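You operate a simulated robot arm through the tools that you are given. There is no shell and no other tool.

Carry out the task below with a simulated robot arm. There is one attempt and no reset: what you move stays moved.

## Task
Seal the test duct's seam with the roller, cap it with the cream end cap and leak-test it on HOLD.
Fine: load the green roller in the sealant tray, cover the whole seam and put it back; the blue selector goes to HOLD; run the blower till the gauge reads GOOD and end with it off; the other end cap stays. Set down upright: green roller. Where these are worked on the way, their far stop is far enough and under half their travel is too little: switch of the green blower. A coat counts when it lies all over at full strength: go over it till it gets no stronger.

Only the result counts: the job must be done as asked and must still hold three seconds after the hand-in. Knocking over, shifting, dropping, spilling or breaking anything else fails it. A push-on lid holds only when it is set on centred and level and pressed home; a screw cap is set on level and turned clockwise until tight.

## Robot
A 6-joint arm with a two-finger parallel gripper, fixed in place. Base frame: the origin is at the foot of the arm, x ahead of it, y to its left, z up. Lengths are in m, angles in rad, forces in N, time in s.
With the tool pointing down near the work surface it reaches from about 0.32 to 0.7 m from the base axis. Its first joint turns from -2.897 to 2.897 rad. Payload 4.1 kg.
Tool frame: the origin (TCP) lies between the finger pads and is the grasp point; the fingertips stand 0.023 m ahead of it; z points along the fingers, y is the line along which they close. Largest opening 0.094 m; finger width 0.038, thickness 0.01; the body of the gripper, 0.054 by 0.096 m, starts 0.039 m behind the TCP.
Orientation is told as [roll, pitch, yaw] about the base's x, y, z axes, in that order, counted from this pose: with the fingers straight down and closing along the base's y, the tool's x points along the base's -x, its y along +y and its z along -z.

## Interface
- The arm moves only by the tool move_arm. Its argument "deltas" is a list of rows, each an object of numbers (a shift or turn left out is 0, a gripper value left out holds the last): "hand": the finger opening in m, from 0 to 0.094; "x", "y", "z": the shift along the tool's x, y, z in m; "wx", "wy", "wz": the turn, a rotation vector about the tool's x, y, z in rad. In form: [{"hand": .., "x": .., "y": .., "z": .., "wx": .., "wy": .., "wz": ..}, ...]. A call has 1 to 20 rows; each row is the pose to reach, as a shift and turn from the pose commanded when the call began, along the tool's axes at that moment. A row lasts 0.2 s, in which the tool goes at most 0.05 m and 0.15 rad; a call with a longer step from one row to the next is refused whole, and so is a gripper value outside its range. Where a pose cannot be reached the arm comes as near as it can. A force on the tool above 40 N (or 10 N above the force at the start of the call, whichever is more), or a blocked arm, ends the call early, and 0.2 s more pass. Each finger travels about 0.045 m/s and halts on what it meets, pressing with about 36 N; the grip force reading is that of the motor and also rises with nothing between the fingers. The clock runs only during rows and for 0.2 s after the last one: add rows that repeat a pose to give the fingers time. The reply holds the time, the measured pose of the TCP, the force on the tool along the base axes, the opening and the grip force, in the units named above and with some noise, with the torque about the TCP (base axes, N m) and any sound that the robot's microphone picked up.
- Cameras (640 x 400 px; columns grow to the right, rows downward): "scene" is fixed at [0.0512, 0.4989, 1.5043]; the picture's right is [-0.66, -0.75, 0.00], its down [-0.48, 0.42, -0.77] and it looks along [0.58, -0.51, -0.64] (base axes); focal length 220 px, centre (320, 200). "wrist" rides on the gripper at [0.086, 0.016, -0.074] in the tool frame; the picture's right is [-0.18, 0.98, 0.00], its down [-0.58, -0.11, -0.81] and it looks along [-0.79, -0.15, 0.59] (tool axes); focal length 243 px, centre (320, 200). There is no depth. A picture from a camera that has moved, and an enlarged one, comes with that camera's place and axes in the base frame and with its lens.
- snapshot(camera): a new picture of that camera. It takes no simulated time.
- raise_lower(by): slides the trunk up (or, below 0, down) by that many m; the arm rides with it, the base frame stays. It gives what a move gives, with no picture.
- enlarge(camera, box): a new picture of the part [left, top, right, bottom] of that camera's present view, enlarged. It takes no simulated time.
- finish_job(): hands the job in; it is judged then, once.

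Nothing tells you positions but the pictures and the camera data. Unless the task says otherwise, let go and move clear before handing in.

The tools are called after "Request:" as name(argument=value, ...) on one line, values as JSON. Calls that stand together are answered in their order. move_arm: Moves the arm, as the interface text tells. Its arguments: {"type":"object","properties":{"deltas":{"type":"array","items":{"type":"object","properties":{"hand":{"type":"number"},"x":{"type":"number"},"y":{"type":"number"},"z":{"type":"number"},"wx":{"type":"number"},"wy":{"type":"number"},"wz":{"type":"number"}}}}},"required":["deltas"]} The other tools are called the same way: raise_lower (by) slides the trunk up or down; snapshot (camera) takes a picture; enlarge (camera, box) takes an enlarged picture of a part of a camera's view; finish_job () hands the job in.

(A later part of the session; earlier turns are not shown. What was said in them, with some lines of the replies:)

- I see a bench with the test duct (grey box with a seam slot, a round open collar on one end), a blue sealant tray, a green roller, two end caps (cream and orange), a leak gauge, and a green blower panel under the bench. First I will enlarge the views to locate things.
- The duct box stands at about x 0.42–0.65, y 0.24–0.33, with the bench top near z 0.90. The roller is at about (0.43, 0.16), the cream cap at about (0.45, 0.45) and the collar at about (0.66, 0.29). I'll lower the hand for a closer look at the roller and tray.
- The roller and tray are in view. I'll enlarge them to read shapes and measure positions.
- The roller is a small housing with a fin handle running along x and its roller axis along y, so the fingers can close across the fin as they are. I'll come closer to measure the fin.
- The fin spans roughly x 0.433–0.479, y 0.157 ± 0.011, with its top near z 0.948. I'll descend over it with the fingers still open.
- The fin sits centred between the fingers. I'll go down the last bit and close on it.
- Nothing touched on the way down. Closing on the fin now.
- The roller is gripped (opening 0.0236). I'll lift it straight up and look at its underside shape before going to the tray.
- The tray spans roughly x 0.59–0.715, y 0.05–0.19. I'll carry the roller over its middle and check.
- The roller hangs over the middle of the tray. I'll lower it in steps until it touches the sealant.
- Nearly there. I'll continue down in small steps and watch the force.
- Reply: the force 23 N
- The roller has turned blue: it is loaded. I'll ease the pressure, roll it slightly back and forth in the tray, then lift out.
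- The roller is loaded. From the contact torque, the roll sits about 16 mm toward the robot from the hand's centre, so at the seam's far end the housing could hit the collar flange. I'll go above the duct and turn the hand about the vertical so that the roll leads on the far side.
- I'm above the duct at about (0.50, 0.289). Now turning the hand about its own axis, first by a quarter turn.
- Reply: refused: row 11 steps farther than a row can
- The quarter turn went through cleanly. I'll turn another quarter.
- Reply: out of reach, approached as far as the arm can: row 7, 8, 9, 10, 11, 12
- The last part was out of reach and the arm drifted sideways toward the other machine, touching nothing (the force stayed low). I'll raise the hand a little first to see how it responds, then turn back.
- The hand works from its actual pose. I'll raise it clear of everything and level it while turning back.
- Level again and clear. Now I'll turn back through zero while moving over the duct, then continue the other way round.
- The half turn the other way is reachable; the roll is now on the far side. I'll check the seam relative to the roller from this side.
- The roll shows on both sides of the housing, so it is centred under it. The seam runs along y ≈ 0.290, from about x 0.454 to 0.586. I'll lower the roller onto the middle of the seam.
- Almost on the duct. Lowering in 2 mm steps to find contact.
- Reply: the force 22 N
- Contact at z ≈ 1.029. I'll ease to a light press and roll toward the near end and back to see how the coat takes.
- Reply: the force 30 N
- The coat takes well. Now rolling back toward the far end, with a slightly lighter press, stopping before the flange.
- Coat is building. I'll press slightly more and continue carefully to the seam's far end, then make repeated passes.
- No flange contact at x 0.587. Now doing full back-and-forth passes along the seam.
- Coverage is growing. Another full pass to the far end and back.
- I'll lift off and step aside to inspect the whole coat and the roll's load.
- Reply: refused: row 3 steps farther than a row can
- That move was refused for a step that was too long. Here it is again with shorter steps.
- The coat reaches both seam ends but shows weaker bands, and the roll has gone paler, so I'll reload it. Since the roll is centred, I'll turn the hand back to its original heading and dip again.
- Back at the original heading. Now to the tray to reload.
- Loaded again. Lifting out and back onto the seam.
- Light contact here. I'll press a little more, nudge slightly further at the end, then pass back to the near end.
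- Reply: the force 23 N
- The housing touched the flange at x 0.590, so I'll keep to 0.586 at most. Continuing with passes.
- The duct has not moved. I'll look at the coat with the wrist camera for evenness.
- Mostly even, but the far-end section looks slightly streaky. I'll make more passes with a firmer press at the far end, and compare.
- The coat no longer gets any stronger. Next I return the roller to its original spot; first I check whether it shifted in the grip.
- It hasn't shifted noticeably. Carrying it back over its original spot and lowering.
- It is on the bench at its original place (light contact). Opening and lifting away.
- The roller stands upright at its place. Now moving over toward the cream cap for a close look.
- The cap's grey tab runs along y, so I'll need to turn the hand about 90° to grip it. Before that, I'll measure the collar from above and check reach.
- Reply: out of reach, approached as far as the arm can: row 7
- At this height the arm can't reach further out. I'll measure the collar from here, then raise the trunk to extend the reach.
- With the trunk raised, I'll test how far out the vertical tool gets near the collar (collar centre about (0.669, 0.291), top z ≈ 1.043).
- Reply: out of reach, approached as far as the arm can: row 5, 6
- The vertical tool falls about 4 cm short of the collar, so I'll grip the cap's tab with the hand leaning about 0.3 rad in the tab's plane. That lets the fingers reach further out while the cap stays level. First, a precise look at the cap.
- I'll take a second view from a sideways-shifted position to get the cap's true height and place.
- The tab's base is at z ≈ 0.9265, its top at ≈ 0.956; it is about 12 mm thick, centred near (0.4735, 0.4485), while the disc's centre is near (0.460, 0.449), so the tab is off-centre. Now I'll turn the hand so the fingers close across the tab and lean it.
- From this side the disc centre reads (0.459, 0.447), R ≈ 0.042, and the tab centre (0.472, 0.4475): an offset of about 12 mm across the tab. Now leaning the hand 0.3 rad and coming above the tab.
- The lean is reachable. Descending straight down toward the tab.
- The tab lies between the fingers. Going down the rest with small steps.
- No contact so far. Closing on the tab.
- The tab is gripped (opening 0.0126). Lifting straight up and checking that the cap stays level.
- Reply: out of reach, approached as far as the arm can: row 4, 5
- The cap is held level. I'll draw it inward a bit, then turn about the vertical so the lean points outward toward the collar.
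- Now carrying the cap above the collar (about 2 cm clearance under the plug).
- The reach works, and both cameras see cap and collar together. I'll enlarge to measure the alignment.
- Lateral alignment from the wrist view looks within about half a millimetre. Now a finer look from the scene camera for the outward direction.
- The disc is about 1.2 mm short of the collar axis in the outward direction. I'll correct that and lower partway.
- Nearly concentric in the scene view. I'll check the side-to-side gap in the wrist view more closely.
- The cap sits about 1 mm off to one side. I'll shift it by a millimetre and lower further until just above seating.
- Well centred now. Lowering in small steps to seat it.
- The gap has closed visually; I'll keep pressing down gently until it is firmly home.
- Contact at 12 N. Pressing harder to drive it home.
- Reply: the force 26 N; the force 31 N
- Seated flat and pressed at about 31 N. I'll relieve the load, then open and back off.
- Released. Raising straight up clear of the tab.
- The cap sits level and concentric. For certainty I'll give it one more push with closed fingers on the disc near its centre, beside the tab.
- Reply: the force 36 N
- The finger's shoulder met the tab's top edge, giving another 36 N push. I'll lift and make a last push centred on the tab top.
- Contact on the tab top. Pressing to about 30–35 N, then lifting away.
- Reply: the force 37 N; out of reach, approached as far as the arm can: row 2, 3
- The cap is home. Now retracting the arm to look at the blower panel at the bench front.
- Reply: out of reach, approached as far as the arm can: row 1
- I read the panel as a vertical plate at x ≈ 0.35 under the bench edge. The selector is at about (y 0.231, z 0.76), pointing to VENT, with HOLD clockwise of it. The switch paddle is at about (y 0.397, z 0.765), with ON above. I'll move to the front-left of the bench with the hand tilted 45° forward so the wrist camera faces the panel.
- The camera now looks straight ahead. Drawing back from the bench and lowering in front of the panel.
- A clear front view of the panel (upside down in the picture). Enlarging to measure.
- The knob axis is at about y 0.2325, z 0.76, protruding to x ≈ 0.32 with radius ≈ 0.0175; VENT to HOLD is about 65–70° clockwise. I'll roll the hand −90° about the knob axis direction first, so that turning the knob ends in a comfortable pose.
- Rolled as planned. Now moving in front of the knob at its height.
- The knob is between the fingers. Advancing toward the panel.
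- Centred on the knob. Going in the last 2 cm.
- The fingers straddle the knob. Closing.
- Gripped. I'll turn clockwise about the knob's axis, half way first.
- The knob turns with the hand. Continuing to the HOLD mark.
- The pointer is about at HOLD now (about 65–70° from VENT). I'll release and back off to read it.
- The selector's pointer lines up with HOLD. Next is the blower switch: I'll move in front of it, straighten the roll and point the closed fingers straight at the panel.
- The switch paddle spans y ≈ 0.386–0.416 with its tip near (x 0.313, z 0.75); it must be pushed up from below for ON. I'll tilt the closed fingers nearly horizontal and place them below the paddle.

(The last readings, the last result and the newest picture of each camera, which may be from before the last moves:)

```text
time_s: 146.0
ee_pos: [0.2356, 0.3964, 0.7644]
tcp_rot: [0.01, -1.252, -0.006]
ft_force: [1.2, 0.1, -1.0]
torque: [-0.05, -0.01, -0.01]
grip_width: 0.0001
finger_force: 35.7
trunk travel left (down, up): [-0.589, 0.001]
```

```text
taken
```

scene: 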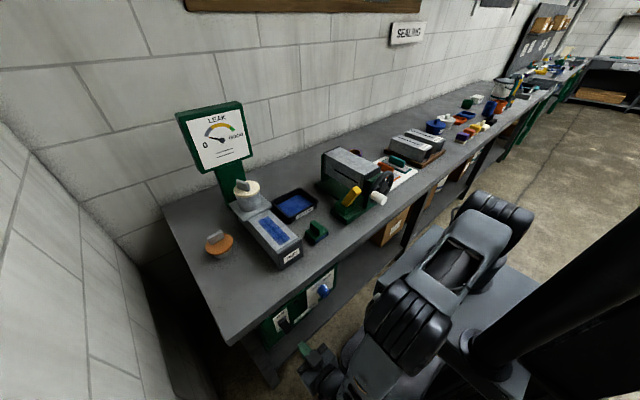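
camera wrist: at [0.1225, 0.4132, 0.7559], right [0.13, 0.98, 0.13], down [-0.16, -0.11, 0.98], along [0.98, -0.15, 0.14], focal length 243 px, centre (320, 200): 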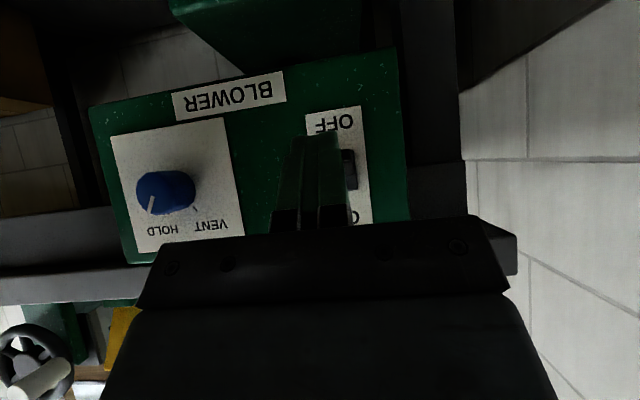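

Request:
move_arm(deltas=[{"x": 0.0292, "y": 0.0023, "z": 0.0146}, {"x": 0.0583, "y": 0.0046, "z": 0.0291}])

Request:
enlarge(camera="scene", box=[245, 290, 345, 380])

Request:
snapshot(camera="wrist")

```text
time_s: 146.6
ee_pos: [0.2437, 0.4019, 0.6997]
tcp_rot: [0.005, -1.25, -0.006]
ft_force: [0.4, 0.5, 0.4]
torque: [-0.01, -0.03, -0.01]
grip_width: 0.0003
finger_force: 36.0
trunk travel left (down, up): [-0.589, 0.001]
```

```text
4.44 times, centred on (295, 335) of scene
camera zoom: at [0.0512, 0.4989, 1.5043], right [-0.66, -0.75, 0.0], down [-0.48, 0.42, -0.77], along [0.58, -0.51, -0.64], focal length 980 px, centre (431, -400)
```

zoom: 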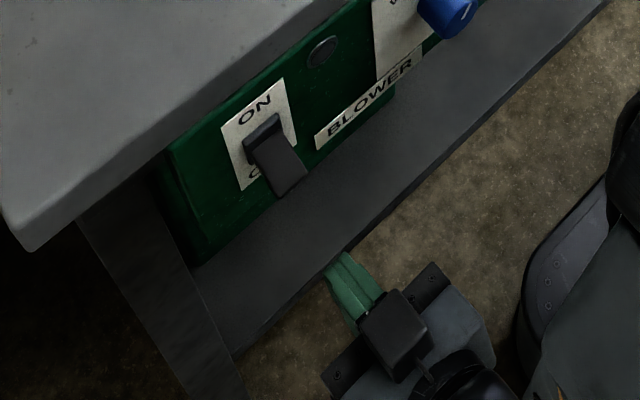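

```text
taken
camera wrist: at [0.1468, 0.4182, 0.6412], right [0.06, 0.98, 0.18], down [-0.58, -0.11, 0.81], along [0.81, -0.15, 0.57], focal length 243 px, centre (320, 200)
```

wrist: 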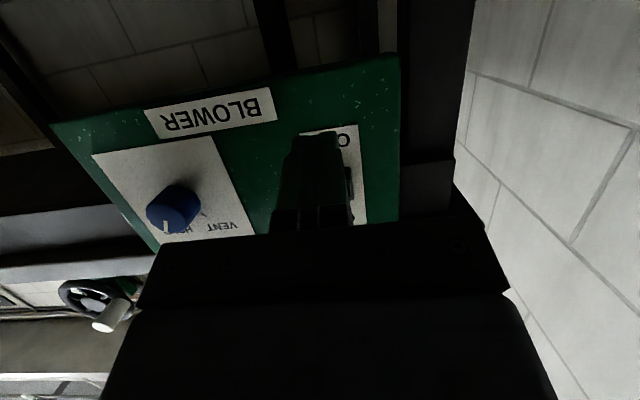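

Now advancing under the paddle.

Request:
move_arm(deltas=[{"x": -0.0099, "z": 0.0299}, {"x": -0.0192, "y": -0.001, "z": 0.058}])

Request:
enlarge(camera="scene", box=[255, 290, 335, 360])

Request:
enlarge(camera="wrist", box=[250, 100, 430, 240])

```text
time_s: 147.2
ee_pos: [0.3056, 0.4001, 0.7003]
tcp_rot: [0.008, -1.248, -0.006]
ft_force: [0.2, -0.2, -0.2]
torque: [0.0, 0.01, -0.01]
grip_width: 0.0
finger_force: 35.7
trunk travel left (down, up): [-0.589, 0.001]
```

```text
5.71 times, centred on (295, 325) of scene
camera zoom: at [0.0512, 0.4989, 1.5043], right [-0.66, -0.75, 0.0], down [-0.48, 0.42, -0.77], along [0.58, -0.51, -0.64], focal length 1259 px, centre (463, -514)
```

zoom: 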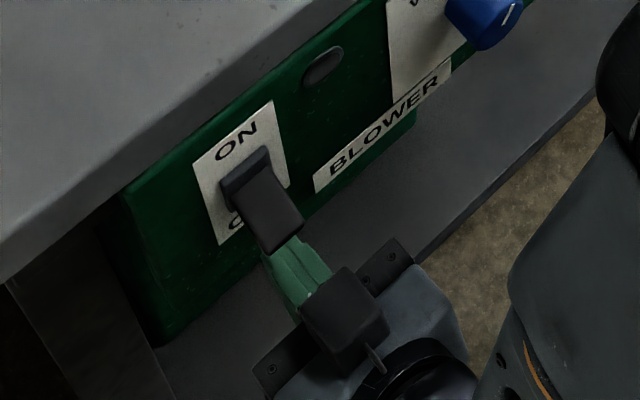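

```text
2.86 times, centred on (340, 170) of wrist
camera zoom: at [0.2078, 0.417, 0.6421], right [0.06, 0.98, 0.18], down [-0.58, -0.11, 0.81], along [0.81, -0.15, 0.56], focal length 693 px, centre (263, 286)
```

zoom: 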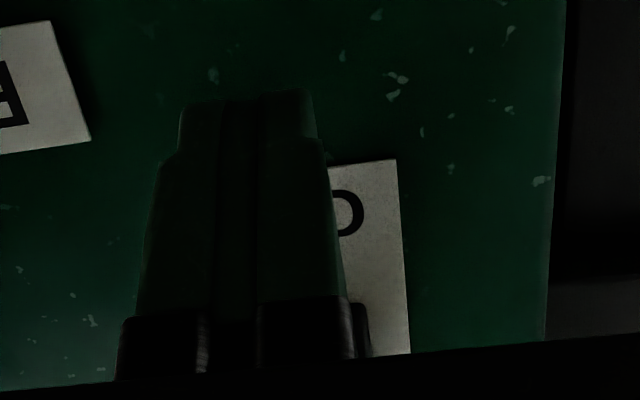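

The fingers are beneath the paddle. Raising to push it up.

Request:
move_arm(deltas=[{"x": -0.0095, "z": -0.0031}, {"x": -0.019, "z": -0.0063}, {"x": -0.0285, "z": -0.0094}, {"x": -0.038, "z": -0.0125}])

Request:
enlarge(camera="scene", box=[255, 290, 335, 360])

```text
time_s: 148.2
ee_pos: [0.3054, 0.3995, 0.7407]
tcp_rot: [0.006, -1.249, -0.006]
ft_force: [-0.6, -0.3, 0.1]
torque: [0.0, -0.02, 0.01]
grip_width: 0.0001
finger_force: 35.4
trunk travel left (down, up): [-0.589, 0.001]
```

```text
5.71 times, centred on (295, 325) of scene
camera zoom: at [0.0512, 0.4989, 1.5043], right [-0.66, -0.75, 0.0], down [-0.48, 0.42, -0.77], along [0.58, -0.51, -0.64], focal length 1259 px, centre (463, -514)
```

zoom: 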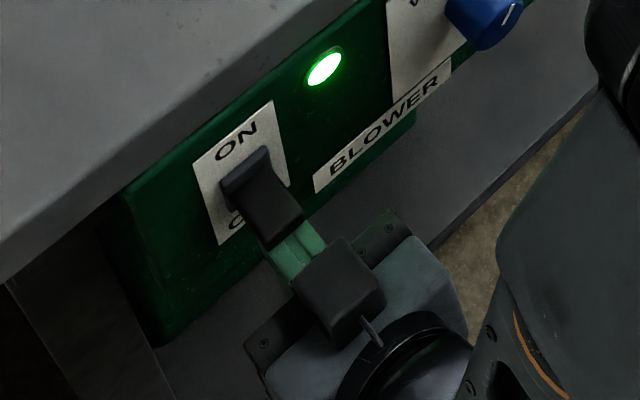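

The green lamp is lit, so the blower runs. I'll push the paddle on to its stop.

Request:
move_arm(deltas=[{"x": -0.0076, "z": -0.0025}, {"x": -0.0152, "z": -0.005}, {"x": -0.0228, "z": -0.0075}])

Request:
enlarge(camera="scene", box=[255, 290, 335, 360])

Request:
enlarge(camera="scene", box=[170, 90, 260, 160])

```text
time_s: 149.0
ee_pos: [0.3048, 0.3982, 0.7539]
tcp_rot: [-0.023, -1.232, 0.03]
ft_force: [-3.5, 6.1, -19.1]
torque: [-0.04, 0.07, 0.12]
grip_width: 0.0002
finger_force: 36.5
trunk travel left (down, up): [-0.589, 0.001]
stopped in row 3: the force on the tool passed its limit at 49 N (the readings are from after the stop); the commanded pose is now the measured one
```

```text
5.71 times, centred on (295, 325) of scene
camera zoom: at [0.0512, 0.4989, 1.5043], right [-0.66, -0.75, 0.0], down [-0.48, 0.42, -0.77], along [0.58, -0.51, -0.64], focal length 1259 px, centre (463, -514)
```

zoom: 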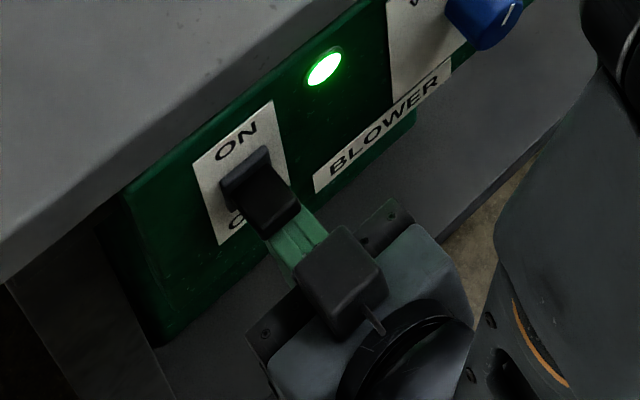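

```text
5.71 times, centred on (215, 125) of scene
camera zoom: at [0.0512, 0.4989, 1.5043], right [-0.66, -0.75, 0.0], down [-0.48, 0.42, -0.77], along [0.58, -0.51, -0.64], focal length 1259 px, centre (920, 629)
```

zoom: 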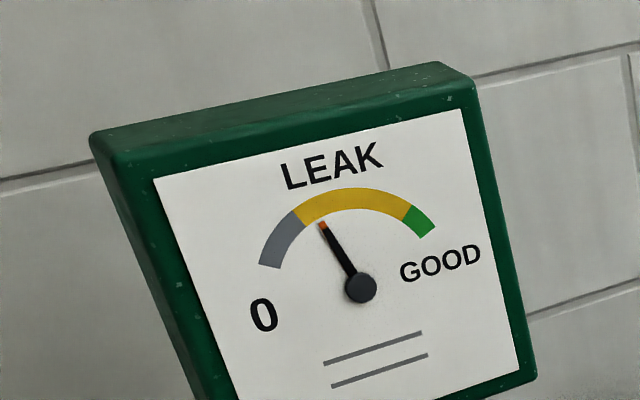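

The paddle hit its far stop and the gauge needle is rising. I'll relieve the push, back out and go above the paddle, ready to switch off.

Request:
move_arm(deltas=[{"x": 0.0114, "z": 0.0038}, {"x": 0.0239, "z": -0.0342}, {"x": -0.0097, "z": -0.0664}, {"x": -0.0534, "z": -0.0808}, {"x": -0.061, "z": -0.0833}])

Request:
enlarge(camera="scene", box=[170, 90, 260, 160])

Request:
enlarge(camera="scene", box=[255, 290, 335, 360])

Request:
enlarge(camera="wrist", box=[250, 60, 430, 240])

```text
time_s: 150.2
ee_pos: [0.2453, 0.3986, 0.8416]
tcp_rot: [-0.012, -1.238, 0.014]
ft_force: [1.1, 0.0, -0.1]
torque: [-0.04, 0.0, -0.03]
grip_width: 0.0
finger_force: 36.3
trunk travel left (down, up): [-0.589, 0.001]
```

```text
5.71 times, centred on (215, 125) of scene
camera zoom: at [0.0512, 0.4989, 1.5043], right [-0.66, -0.75, 0.0], down [-0.48, 0.42, -0.77], along [0.58, -0.51, -0.64], focal length 1259 px, centre (920, 629)
```

zoom: 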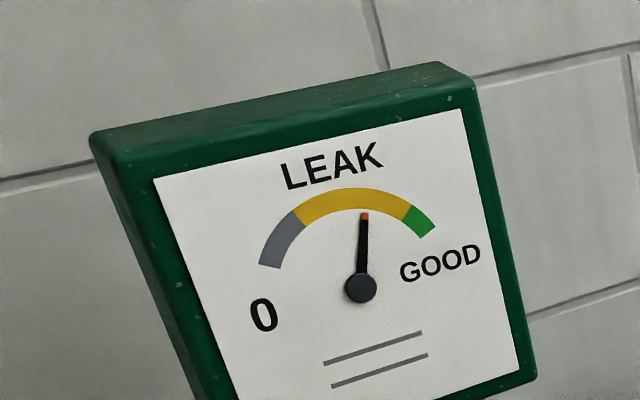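

```text
5.71 times, centred on (295, 325) of scene
camera zoom: at [0.0512, 0.4989, 1.5043], right [-0.66, -0.75, 0.0], down [-0.48, 0.42, -0.77], along [0.58, -0.51, -0.64], focal length 1259 px, centre (463, -514)
```

zoom: 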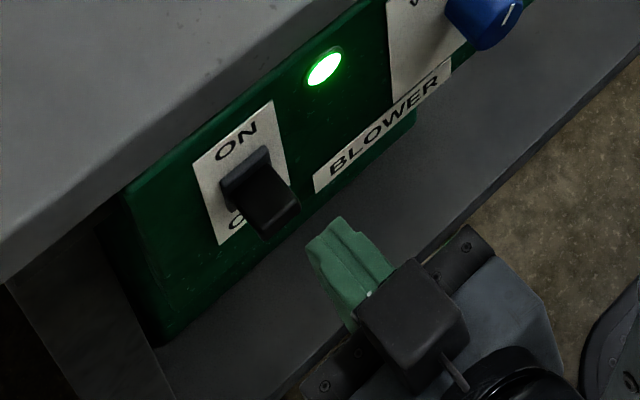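

```text
2.22 times, centred on (340, 150) of wrist
camera zoom: at [0.1471, 0.4144, 0.7836], right [0.06, 0.98, 0.17], down [-0.57, -0.11, 0.81], along [0.82, -0.14, 0.56], focal length 539 px, centre (276, 311)
```

zoom: 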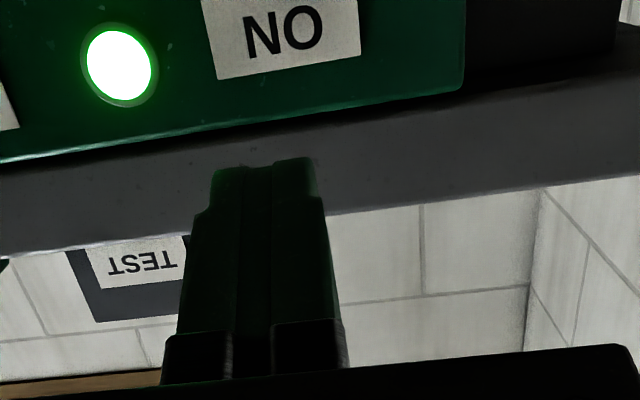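

The needle is past the middle. I'll move above the paddle while it climbs.

Request:
move_arm(deltas=[{"x": -0.0046, "y": 0.001, "z": 0.0286}, {"x": -0.0092, "y": 0.002, "z": 0.0572}])

Request:
enlarge(camera="scene", box=[170, 90, 260, 160])

Request:
enlarge(camera="scene", box=[255, 290, 335, 360])

```text
time_s: 150.8
ee_pos: [0.3045, 0.4, 0.8312]
tcp_rot: [-0.016, -1.237, 0.018]
ft_force: [-0.1, 0.2, 0.0]
torque: [0.03, 0.01, -0.01]
grip_width: 0.0001
finger_force: 35.9
trunk travel left (down, up): [-0.589, 0.001]
```

```text
5.71 times, centred on (215, 125) of scene
camera zoom: at [0.0512, 0.4989, 1.5043], right [-0.66, -0.75, 0.0], down [-0.48, 0.42, -0.77], along [0.58, -0.51, -0.64], focal length 1259 px, centre (920, 629)
```

zoom: 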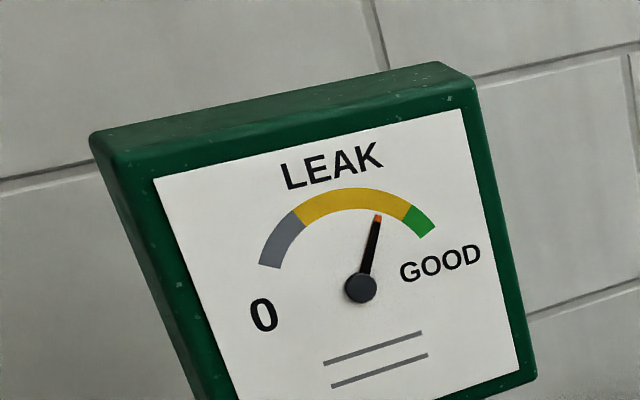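

```text
5.71 times, centred on (295, 325) of scene
camera zoom: at [0.0512, 0.4989, 1.5043], right [-0.66, -0.75, 0.0], down [-0.48, 0.42, -0.77], along [0.58, -0.51, -0.64], focal length 1259 px, centre (463, -514)
```

zoom: 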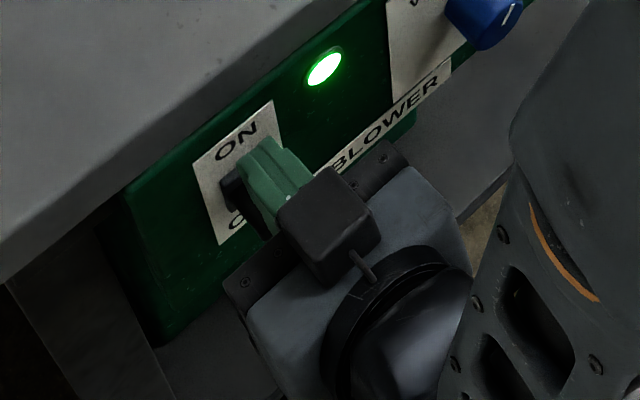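

The fingers are above the paddle; the needle needs a bit more. Waiting about 1.2 s.

Request:
move_arm(deltas=[{"x": 0}, {"x": 0}, {"x": 0}, {"x": 0}, {"x": 0}])

Request:
enlarge(camera="scene", box=[170, 90, 260, 160])

```text
time_s: 152.0
ee_pos: [0.3036, 0.3992, 0.8316]
tcp_rot: [-0.014, -1.24, 0.015]
ft_force: [0.9, -0.5, 0.7]
torque: [-0.01, 0.01, -0.01]
grip_width: 0.0
finger_force: 35.9
trunk travel left (down, up): [-0.589, 0.001]
```

```text
5.71 times, centred on (215, 125) of scene
camera zoom: at [0.0512, 0.4989, 1.5043], right [-0.66, -0.75, 0.0], down [-0.48, 0.42, -0.77], along [0.58, -0.51, -0.64], focal length 1259 px, centre (920, 629)
```

zoom: 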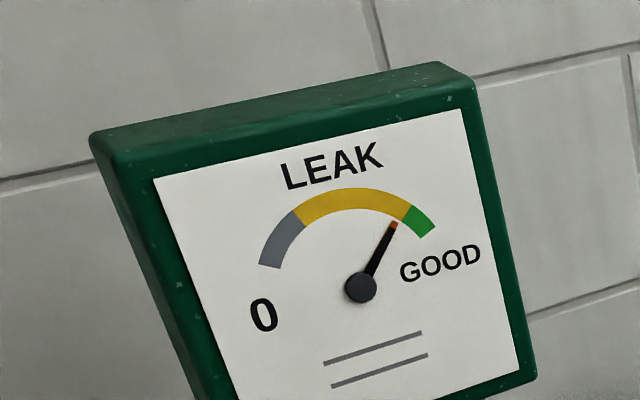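

Approaching the green zone. Waiting about 3 more seconds.

Request:
move_arm(deltas=[{"x": 0}, {"x": 0}, {"x": 0}, {"x": 0}, {"x": 0}, {"x": 0}, {"x": 0}, {"x": 0}, {"x": 0}, {"x": 0}, {"x": 0}, {"x": 0}, {"x": 0}, {"x": 0}])

Request:
enlarge(camera="scene", box=[170, 90, 260, 160])

```text
time_s: 155.0
ee_pos: [0.3018, 0.4003, 0.8314]
tcp_rot: [-0.013, -1.237, 0.014]
ft_force: [-0.8, -0.2, 0.0]
torque: [0.01, 0.05, 0.04]
grip_width: 0.0
finger_force: 35.8
trunk travel left (down, up): [-0.589, 0.001]
```

```text
5.71 times, centred on (215, 125) of scene
camera zoom: at [0.0512, 0.4989, 1.5043], right [-0.66, -0.75, 0.0], down [-0.48, 0.42, -0.77], along [0.58, -0.51, -0.64], focal length 1259 px, centre (920, 629)
```

zoom: 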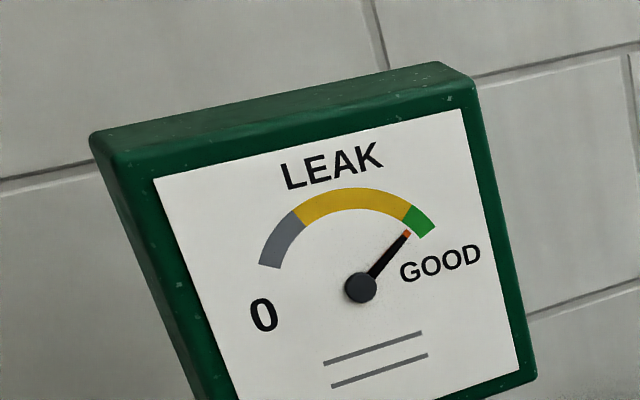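

The needle is in the green zone. A couple more seconds for margin, then off.

Request:
move_arm(deltas=[{"x": 0}, {"x": 0}, {"x": 0}, {"x": 0}, {"x": 0}, {"x": 0}, {"x": 0}, {"x": 0}])

Request:
enlarge(camera="scene", box=[170, 90, 260, 160])

Request:
enlarge(camera="scene", box=[255, 290, 335, 360])

```text
time_s: 156.8
ee_pos: [0.3022, 0.4006, 0.8319]
tcp_rot: [-0.015, -1.238, 0.017]
ft_force: [1.1, 0.5, 0.9]
torque: [-0.03, -0.03, 0.01]
grip_width: 0.0
finger_force: 35.5
trunk travel left (down, up): [-0.589, 0.001]
```

```text
5.71 times, centred on (215, 125) of scene
camera zoom: at [0.0512, 0.4989, 1.5043], right [-0.66, -0.75, 0.0], down [-0.48, 0.42, -0.77], along [0.58, -0.51, -0.64], focal length 1259 px, centre (920, 629)
```

zoom: 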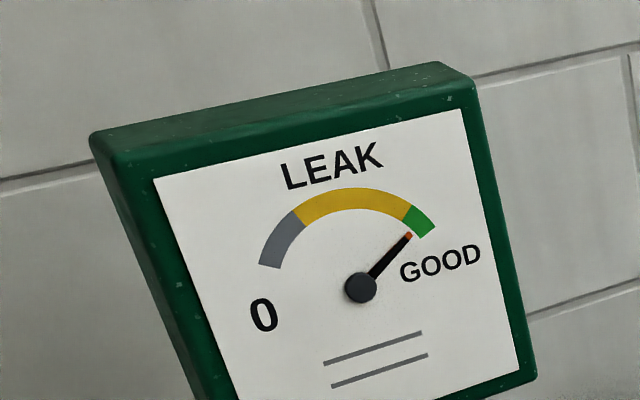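

```text
5.71 times, centred on (295, 325) of scene
camera zoom: at [0.0512, 0.4989, 1.5043], right [-0.66, -0.75, 0.0], down [-0.48, 0.42, -0.77], along [0.58, -0.51, -0.64], focal length 1259 px, centre (463, -514)
```

zoom: 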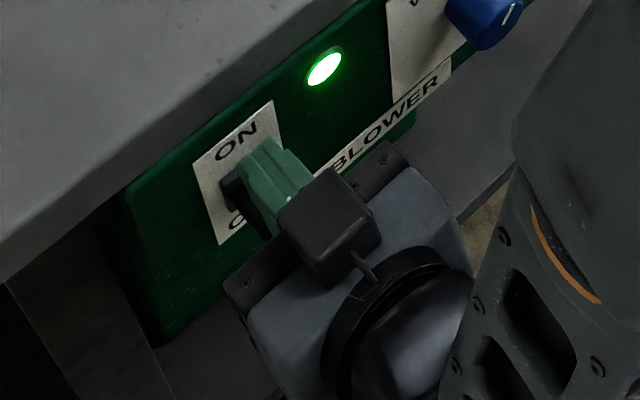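

Gauge reads GOOD. Pressing the paddle down to OFF.

Request:
move_arm(deltas=[{"x": 0.0085, "z": 0.0029}, {"x": 0.017, "z": 0.0059}, {"x": 0.0255, "z": 0.0088}, {"x": 0.034, "z": 0.0118}])

Request:
enlarge(camera="scene", box=[255, 290, 335, 360])

```text
time_s: 157.8
ee_pos: [0.3037, 0.4009, 0.7946]
tcp_rot: [-0.012, -1.238, 0.015]
ft_force: [-0.2, 0.0, 0.2]
torque: [0.0, 0.04, -0.01]
grip_width: 0.0
finger_force: 35.9
trunk travel left (down, up): [-0.589, 0.001]
```

```text
5.71 times, centred on (295, 325) of scene
camera zoom: at [0.0512, 0.4989, 1.5043], right [-0.66, -0.75, 0.0], down [-0.48, 0.42, -0.77], along [0.58, -0.51, -0.64], focal length 1259 px, centre (463, -514)
```

zoom: 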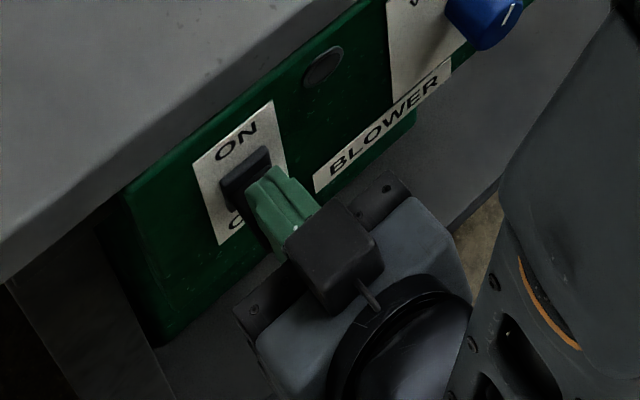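

The lamp is out: blower off. I'll press on to the lower stop, then release.

Request:
move_arm(deltas=[{"x": 0.0057, "z": 0.002}, {"x": 0.0113, "z": 0.0039}])

Request:
enlarge(camera="scene", box=[170, 90, 260, 160])

Request:
enlarge(camera="scene", box=[255, 290, 335, 360])

```text
time_s: 158.4
ee_pos: [0.3042, 0.4004, 0.7851]
tcp_rot: [-0.002, -1.244, 0.003]
ft_force: [-2.4, -5.2, 22.9]
torque: [-0.12, -0.3, -0.03]
grip_width: 0.0
finger_force: 36.0
trunk travel left (down, up): [-0.589, 0.001]
```

```text
5.71 times, centred on (215, 125) of scene
camera zoom: at [0.0512, 0.4989, 1.5043], right [-0.66, -0.75, 0.0], down [-0.48, 0.42, -0.77], along [0.58, -0.51, -0.64], focal length 1259 px, centre (920, 629)
```

zoom: 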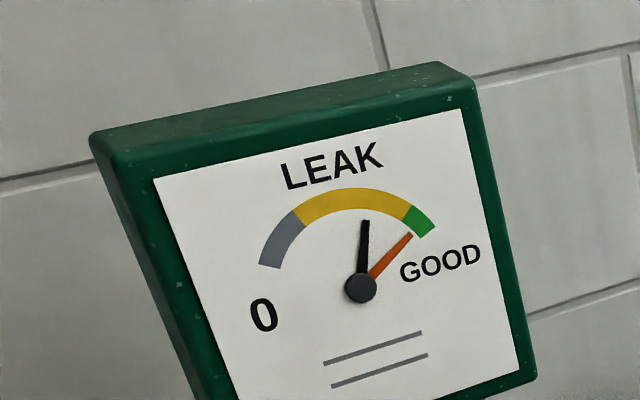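

```text
5.71 times, centred on (295, 325) of scene
camera zoom: at [0.0512, 0.4989, 1.5043], right [-0.66, -0.75, 0.0], down [-0.48, 0.42, -0.77], along [0.58, -0.51, -0.64], focal length 1259 px, centre (463, -514)
```

zoom: 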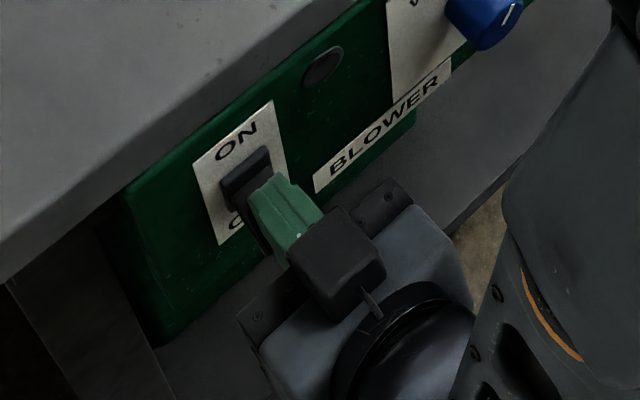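

The switch is at its OFF stop, and the gauge's orange drag pointer holds at GOOD. Backing the hand away.

Request:
move_arm(deltas=[{"x": -0.0095, "z": -0.0033}, {"x": 0.0036, "z": -0.041}, {"x": 0.0167, "z": -0.0788}])

Request:
enlarge(camera="scene", box=[250, 255, 350, 345])

Request:
snapshot(camera="wrist")

```text
time_s: 159.2
ee_pos: [0.2215, 0.3997, 0.7932]
tcp_rot: [-0.014, -1.238, 0.019]
ft_force: [-1.1, -0.7, 0.0]
torque: [-0.01, -0.01, 0.01]
grip_width: 0.0
finger_force: 36.8
trunk travel left (down, up): [-0.589, 0.001]
```

```text
4.44 times, centred on (300, 300) of scene
camera zoom: at [0.0512, 0.4989, 1.5043], right [-0.66, -0.75, 0.0], down [-0.48, 0.42, -0.77], along [0.58, -0.51, -0.64], focal length 980 px, centre (409, -244)
```

zoom: 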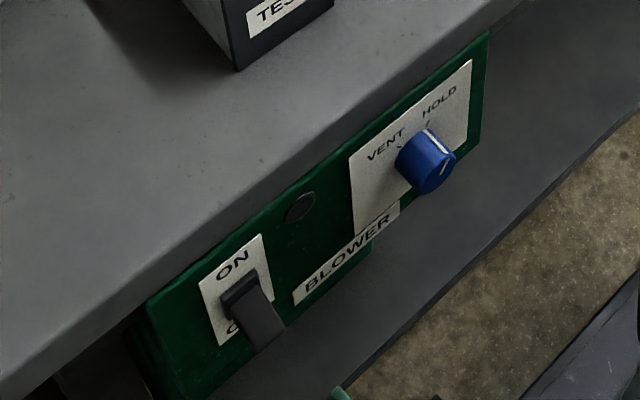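

```text
taken
camera wrist: at [0.1236, 0.4156, 0.735], right [0.06, 0.98, 0.17], down [-0.57, -0.11, 0.81], along [0.82, -0.14, 0.56], focal length 243 px, centre (320, 200)
```

wrist: 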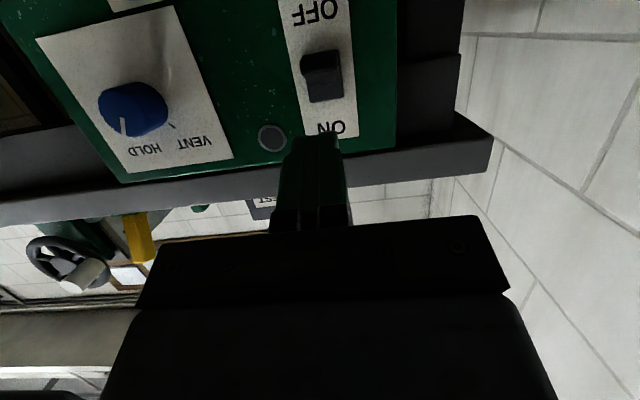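

Switch OFF, lamp out, selector at HOLD. I'll check every item once more before handing in.

Request:
enlarge(camera="scene", box=[290, 255, 340, 305])

Request:
enlarge(camera="scene", box=[180, 165, 340, 275])

Request:
enlarge(camera="scene", box=[170, 90, 260, 160])

Request:
enlarge(camera="wrist", box=[80, 60, 240, 190])

```text
8.00 times, centred on (315, 280) of scene
camera zoom: at [0.0512, 0.4989, 1.5043], right [-0.66, -0.75, 0.0], down [-0.48, 0.42, -0.77], along [0.58, -0.51, -0.64], focal length 1763 px, centre (360, -440)
```

zoom: 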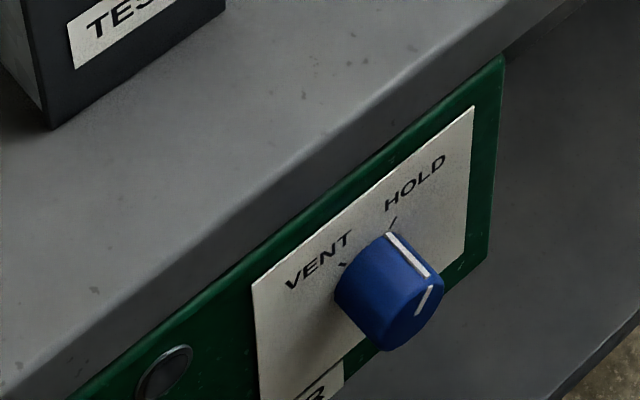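

```text
3.64 times, centred on (260, 220) of scene
camera zoom: at [0.0512, 0.4989, 1.5043], right [-0.66, -0.75, 0.0], down [-0.48, 0.42, -0.77], along [0.58, -0.51, -0.64], focal length 801 px, centre (538, 127)
```

zoom: 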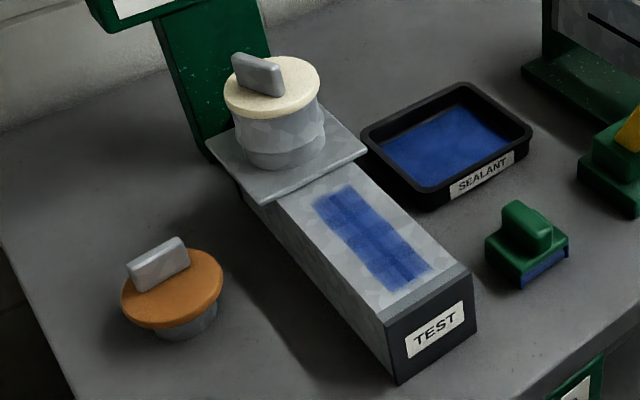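

```text
5.71 times, centred on (215, 125) of scene
camera zoom: at [0.0512, 0.4989, 1.5043], right [-0.66, -0.75, 0.0], down [-0.48, 0.42, -0.77], along [0.58, -0.51, -0.64], focal length 1259 px, centre (920, 629)
```

zoom: 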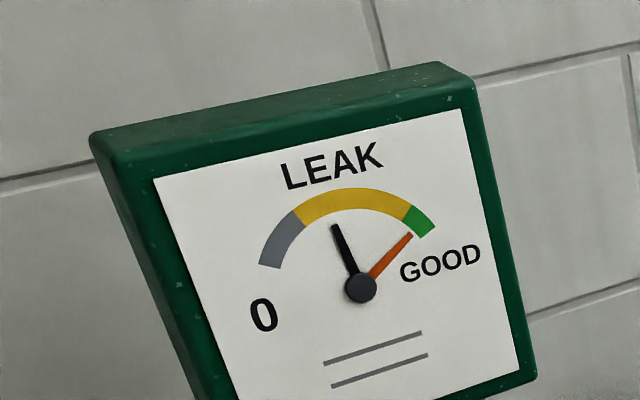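

```text
3.08 times, centred on (160, 125) of wrist
camera zoom: at [0.1236, 0.4156, 0.735], right [0.06, 0.98, 0.17], down [-0.57, -0.11, 0.81], along [0.82, -0.14, 0.56], focal length 746 px, centre (812, 431)
```

zoom: 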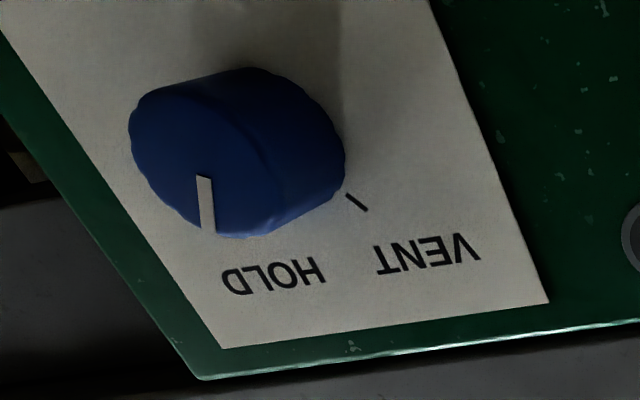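

Everything stands as asked. I'll take one closer look at the coat before handing in.

Request:
enlarge(camera="scene", box=[255, 208, 301, 246])

Request:
enlarge(camera="scene", box=[262, 212, 282, 230])

Request:
enlarge(camera="scene", box=[276, 226, 296, 244])

Request:
enlarge(camera="scene", box=[226, 164, 266, 204])

```text
10.53 times, centred on (278, 227) of scene
camera zoom: at [0.0512, 0.4989, 1.5043], right [-0.66, -0.75, 0.0], down [-0.48, 0.42, -0.77], along [0.58, -0.51, -0.64], focal length 2320 px, centre (762, -84)
```

zoom: 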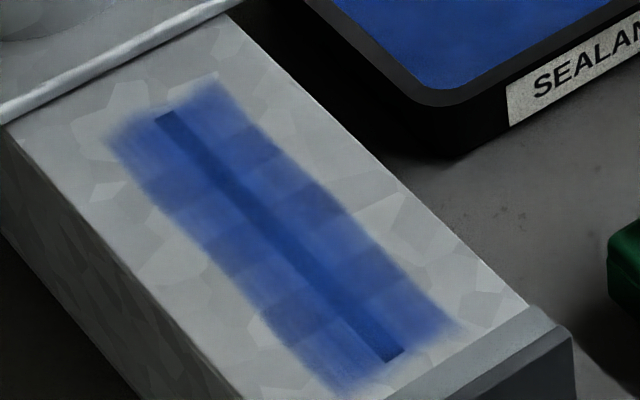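

```text
16.00 times, centred on (272, 221) of scene
camera zoom: at [0.0512, 0.4989, 1.5043], right [-0.66, -0.75, 0.0], down [-0.48, 0.42, -0.77], along [0.58, -0.51, -0.64], focal length 3526 px, centre (1088, -136)
```

zoom: 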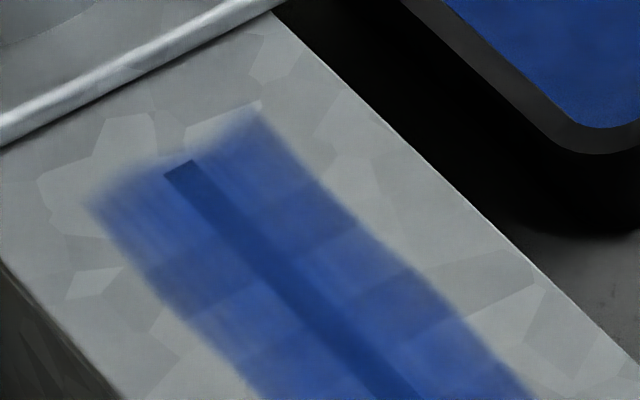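

```text
16.00 times, centred on (286, 235) of scene
camera zoom: at [0.0512, 0.4989, 1.5043], right [-0.66, -0.75, 0.0], down [-0.48, 0.42, -0.77], along [0.58, -0.51, -0.64], focal length 3526 px, centre (864, -360)
```

zoom: 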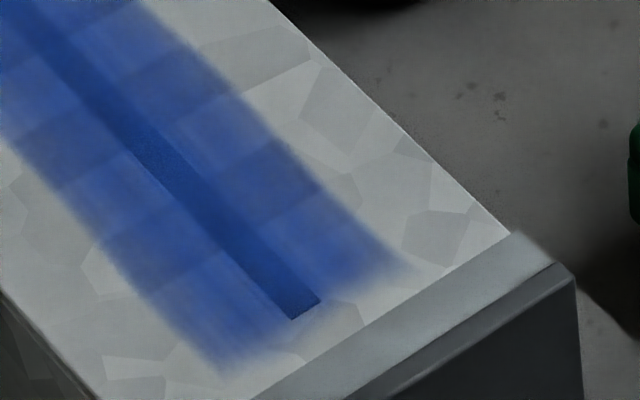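

```text
10.00 times, centred on (246, 184) of scene
camera zoom: at [0.0512, 0.4989, 1.5043], right [-0.66, -0.75, 0.0], down [-0.48, 0.42, -0.77], along [0.58, -0.51, -0.64], focal length 2204 px, centre (1060, 360)
```

zoom: 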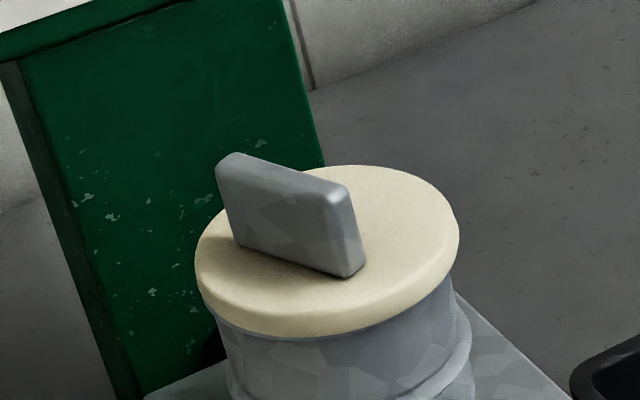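

The coat is even along the whole seam, the cream cap is seated level, and the roller is upright in its place. The selector is on HOLD, the switch is OFF, and the gauge's pointer stays at GOOD. The hand is clear, so I'm handing in.

Request:
finish_job()

```text
The job is handed in.
```

The duct's seam is sealed, the cream cap is on, and the leak test reached GOOD on HOLD. I've handed the job in but don't have the judgement.

- **Seam:** I loaded the roller twice and coated the seam end to end. The last passes made no visible difference. The coat still shows faint cross-bands, which I took to be overlap rather than thin spots.
- **Roller:** it is back upright where it started.
- **Cap:** it sits level and centred on the collar. I pressed it down several times, at up to about 36 N.
- **Leak test:** the selector points to HOLD, within about 3° of the mark. I pushed the blower switch to its ON stop. I let the blower run until the needle was well into the green zone, then pushed the switch to its OFF stop, and the lamp went out.
- **Gauge:** once the blower was off, the black needle fell quickly. The orange pointer stayed at GOOD, and I took it as the recorded peak. If the duct was meant to hold its pressure with the blower off, that drop could count against the result.
- **Everything else:** the orange cap was not touched. While coating, the roller housing bumped the flange below the collar at about 22 N; the duct did not move.
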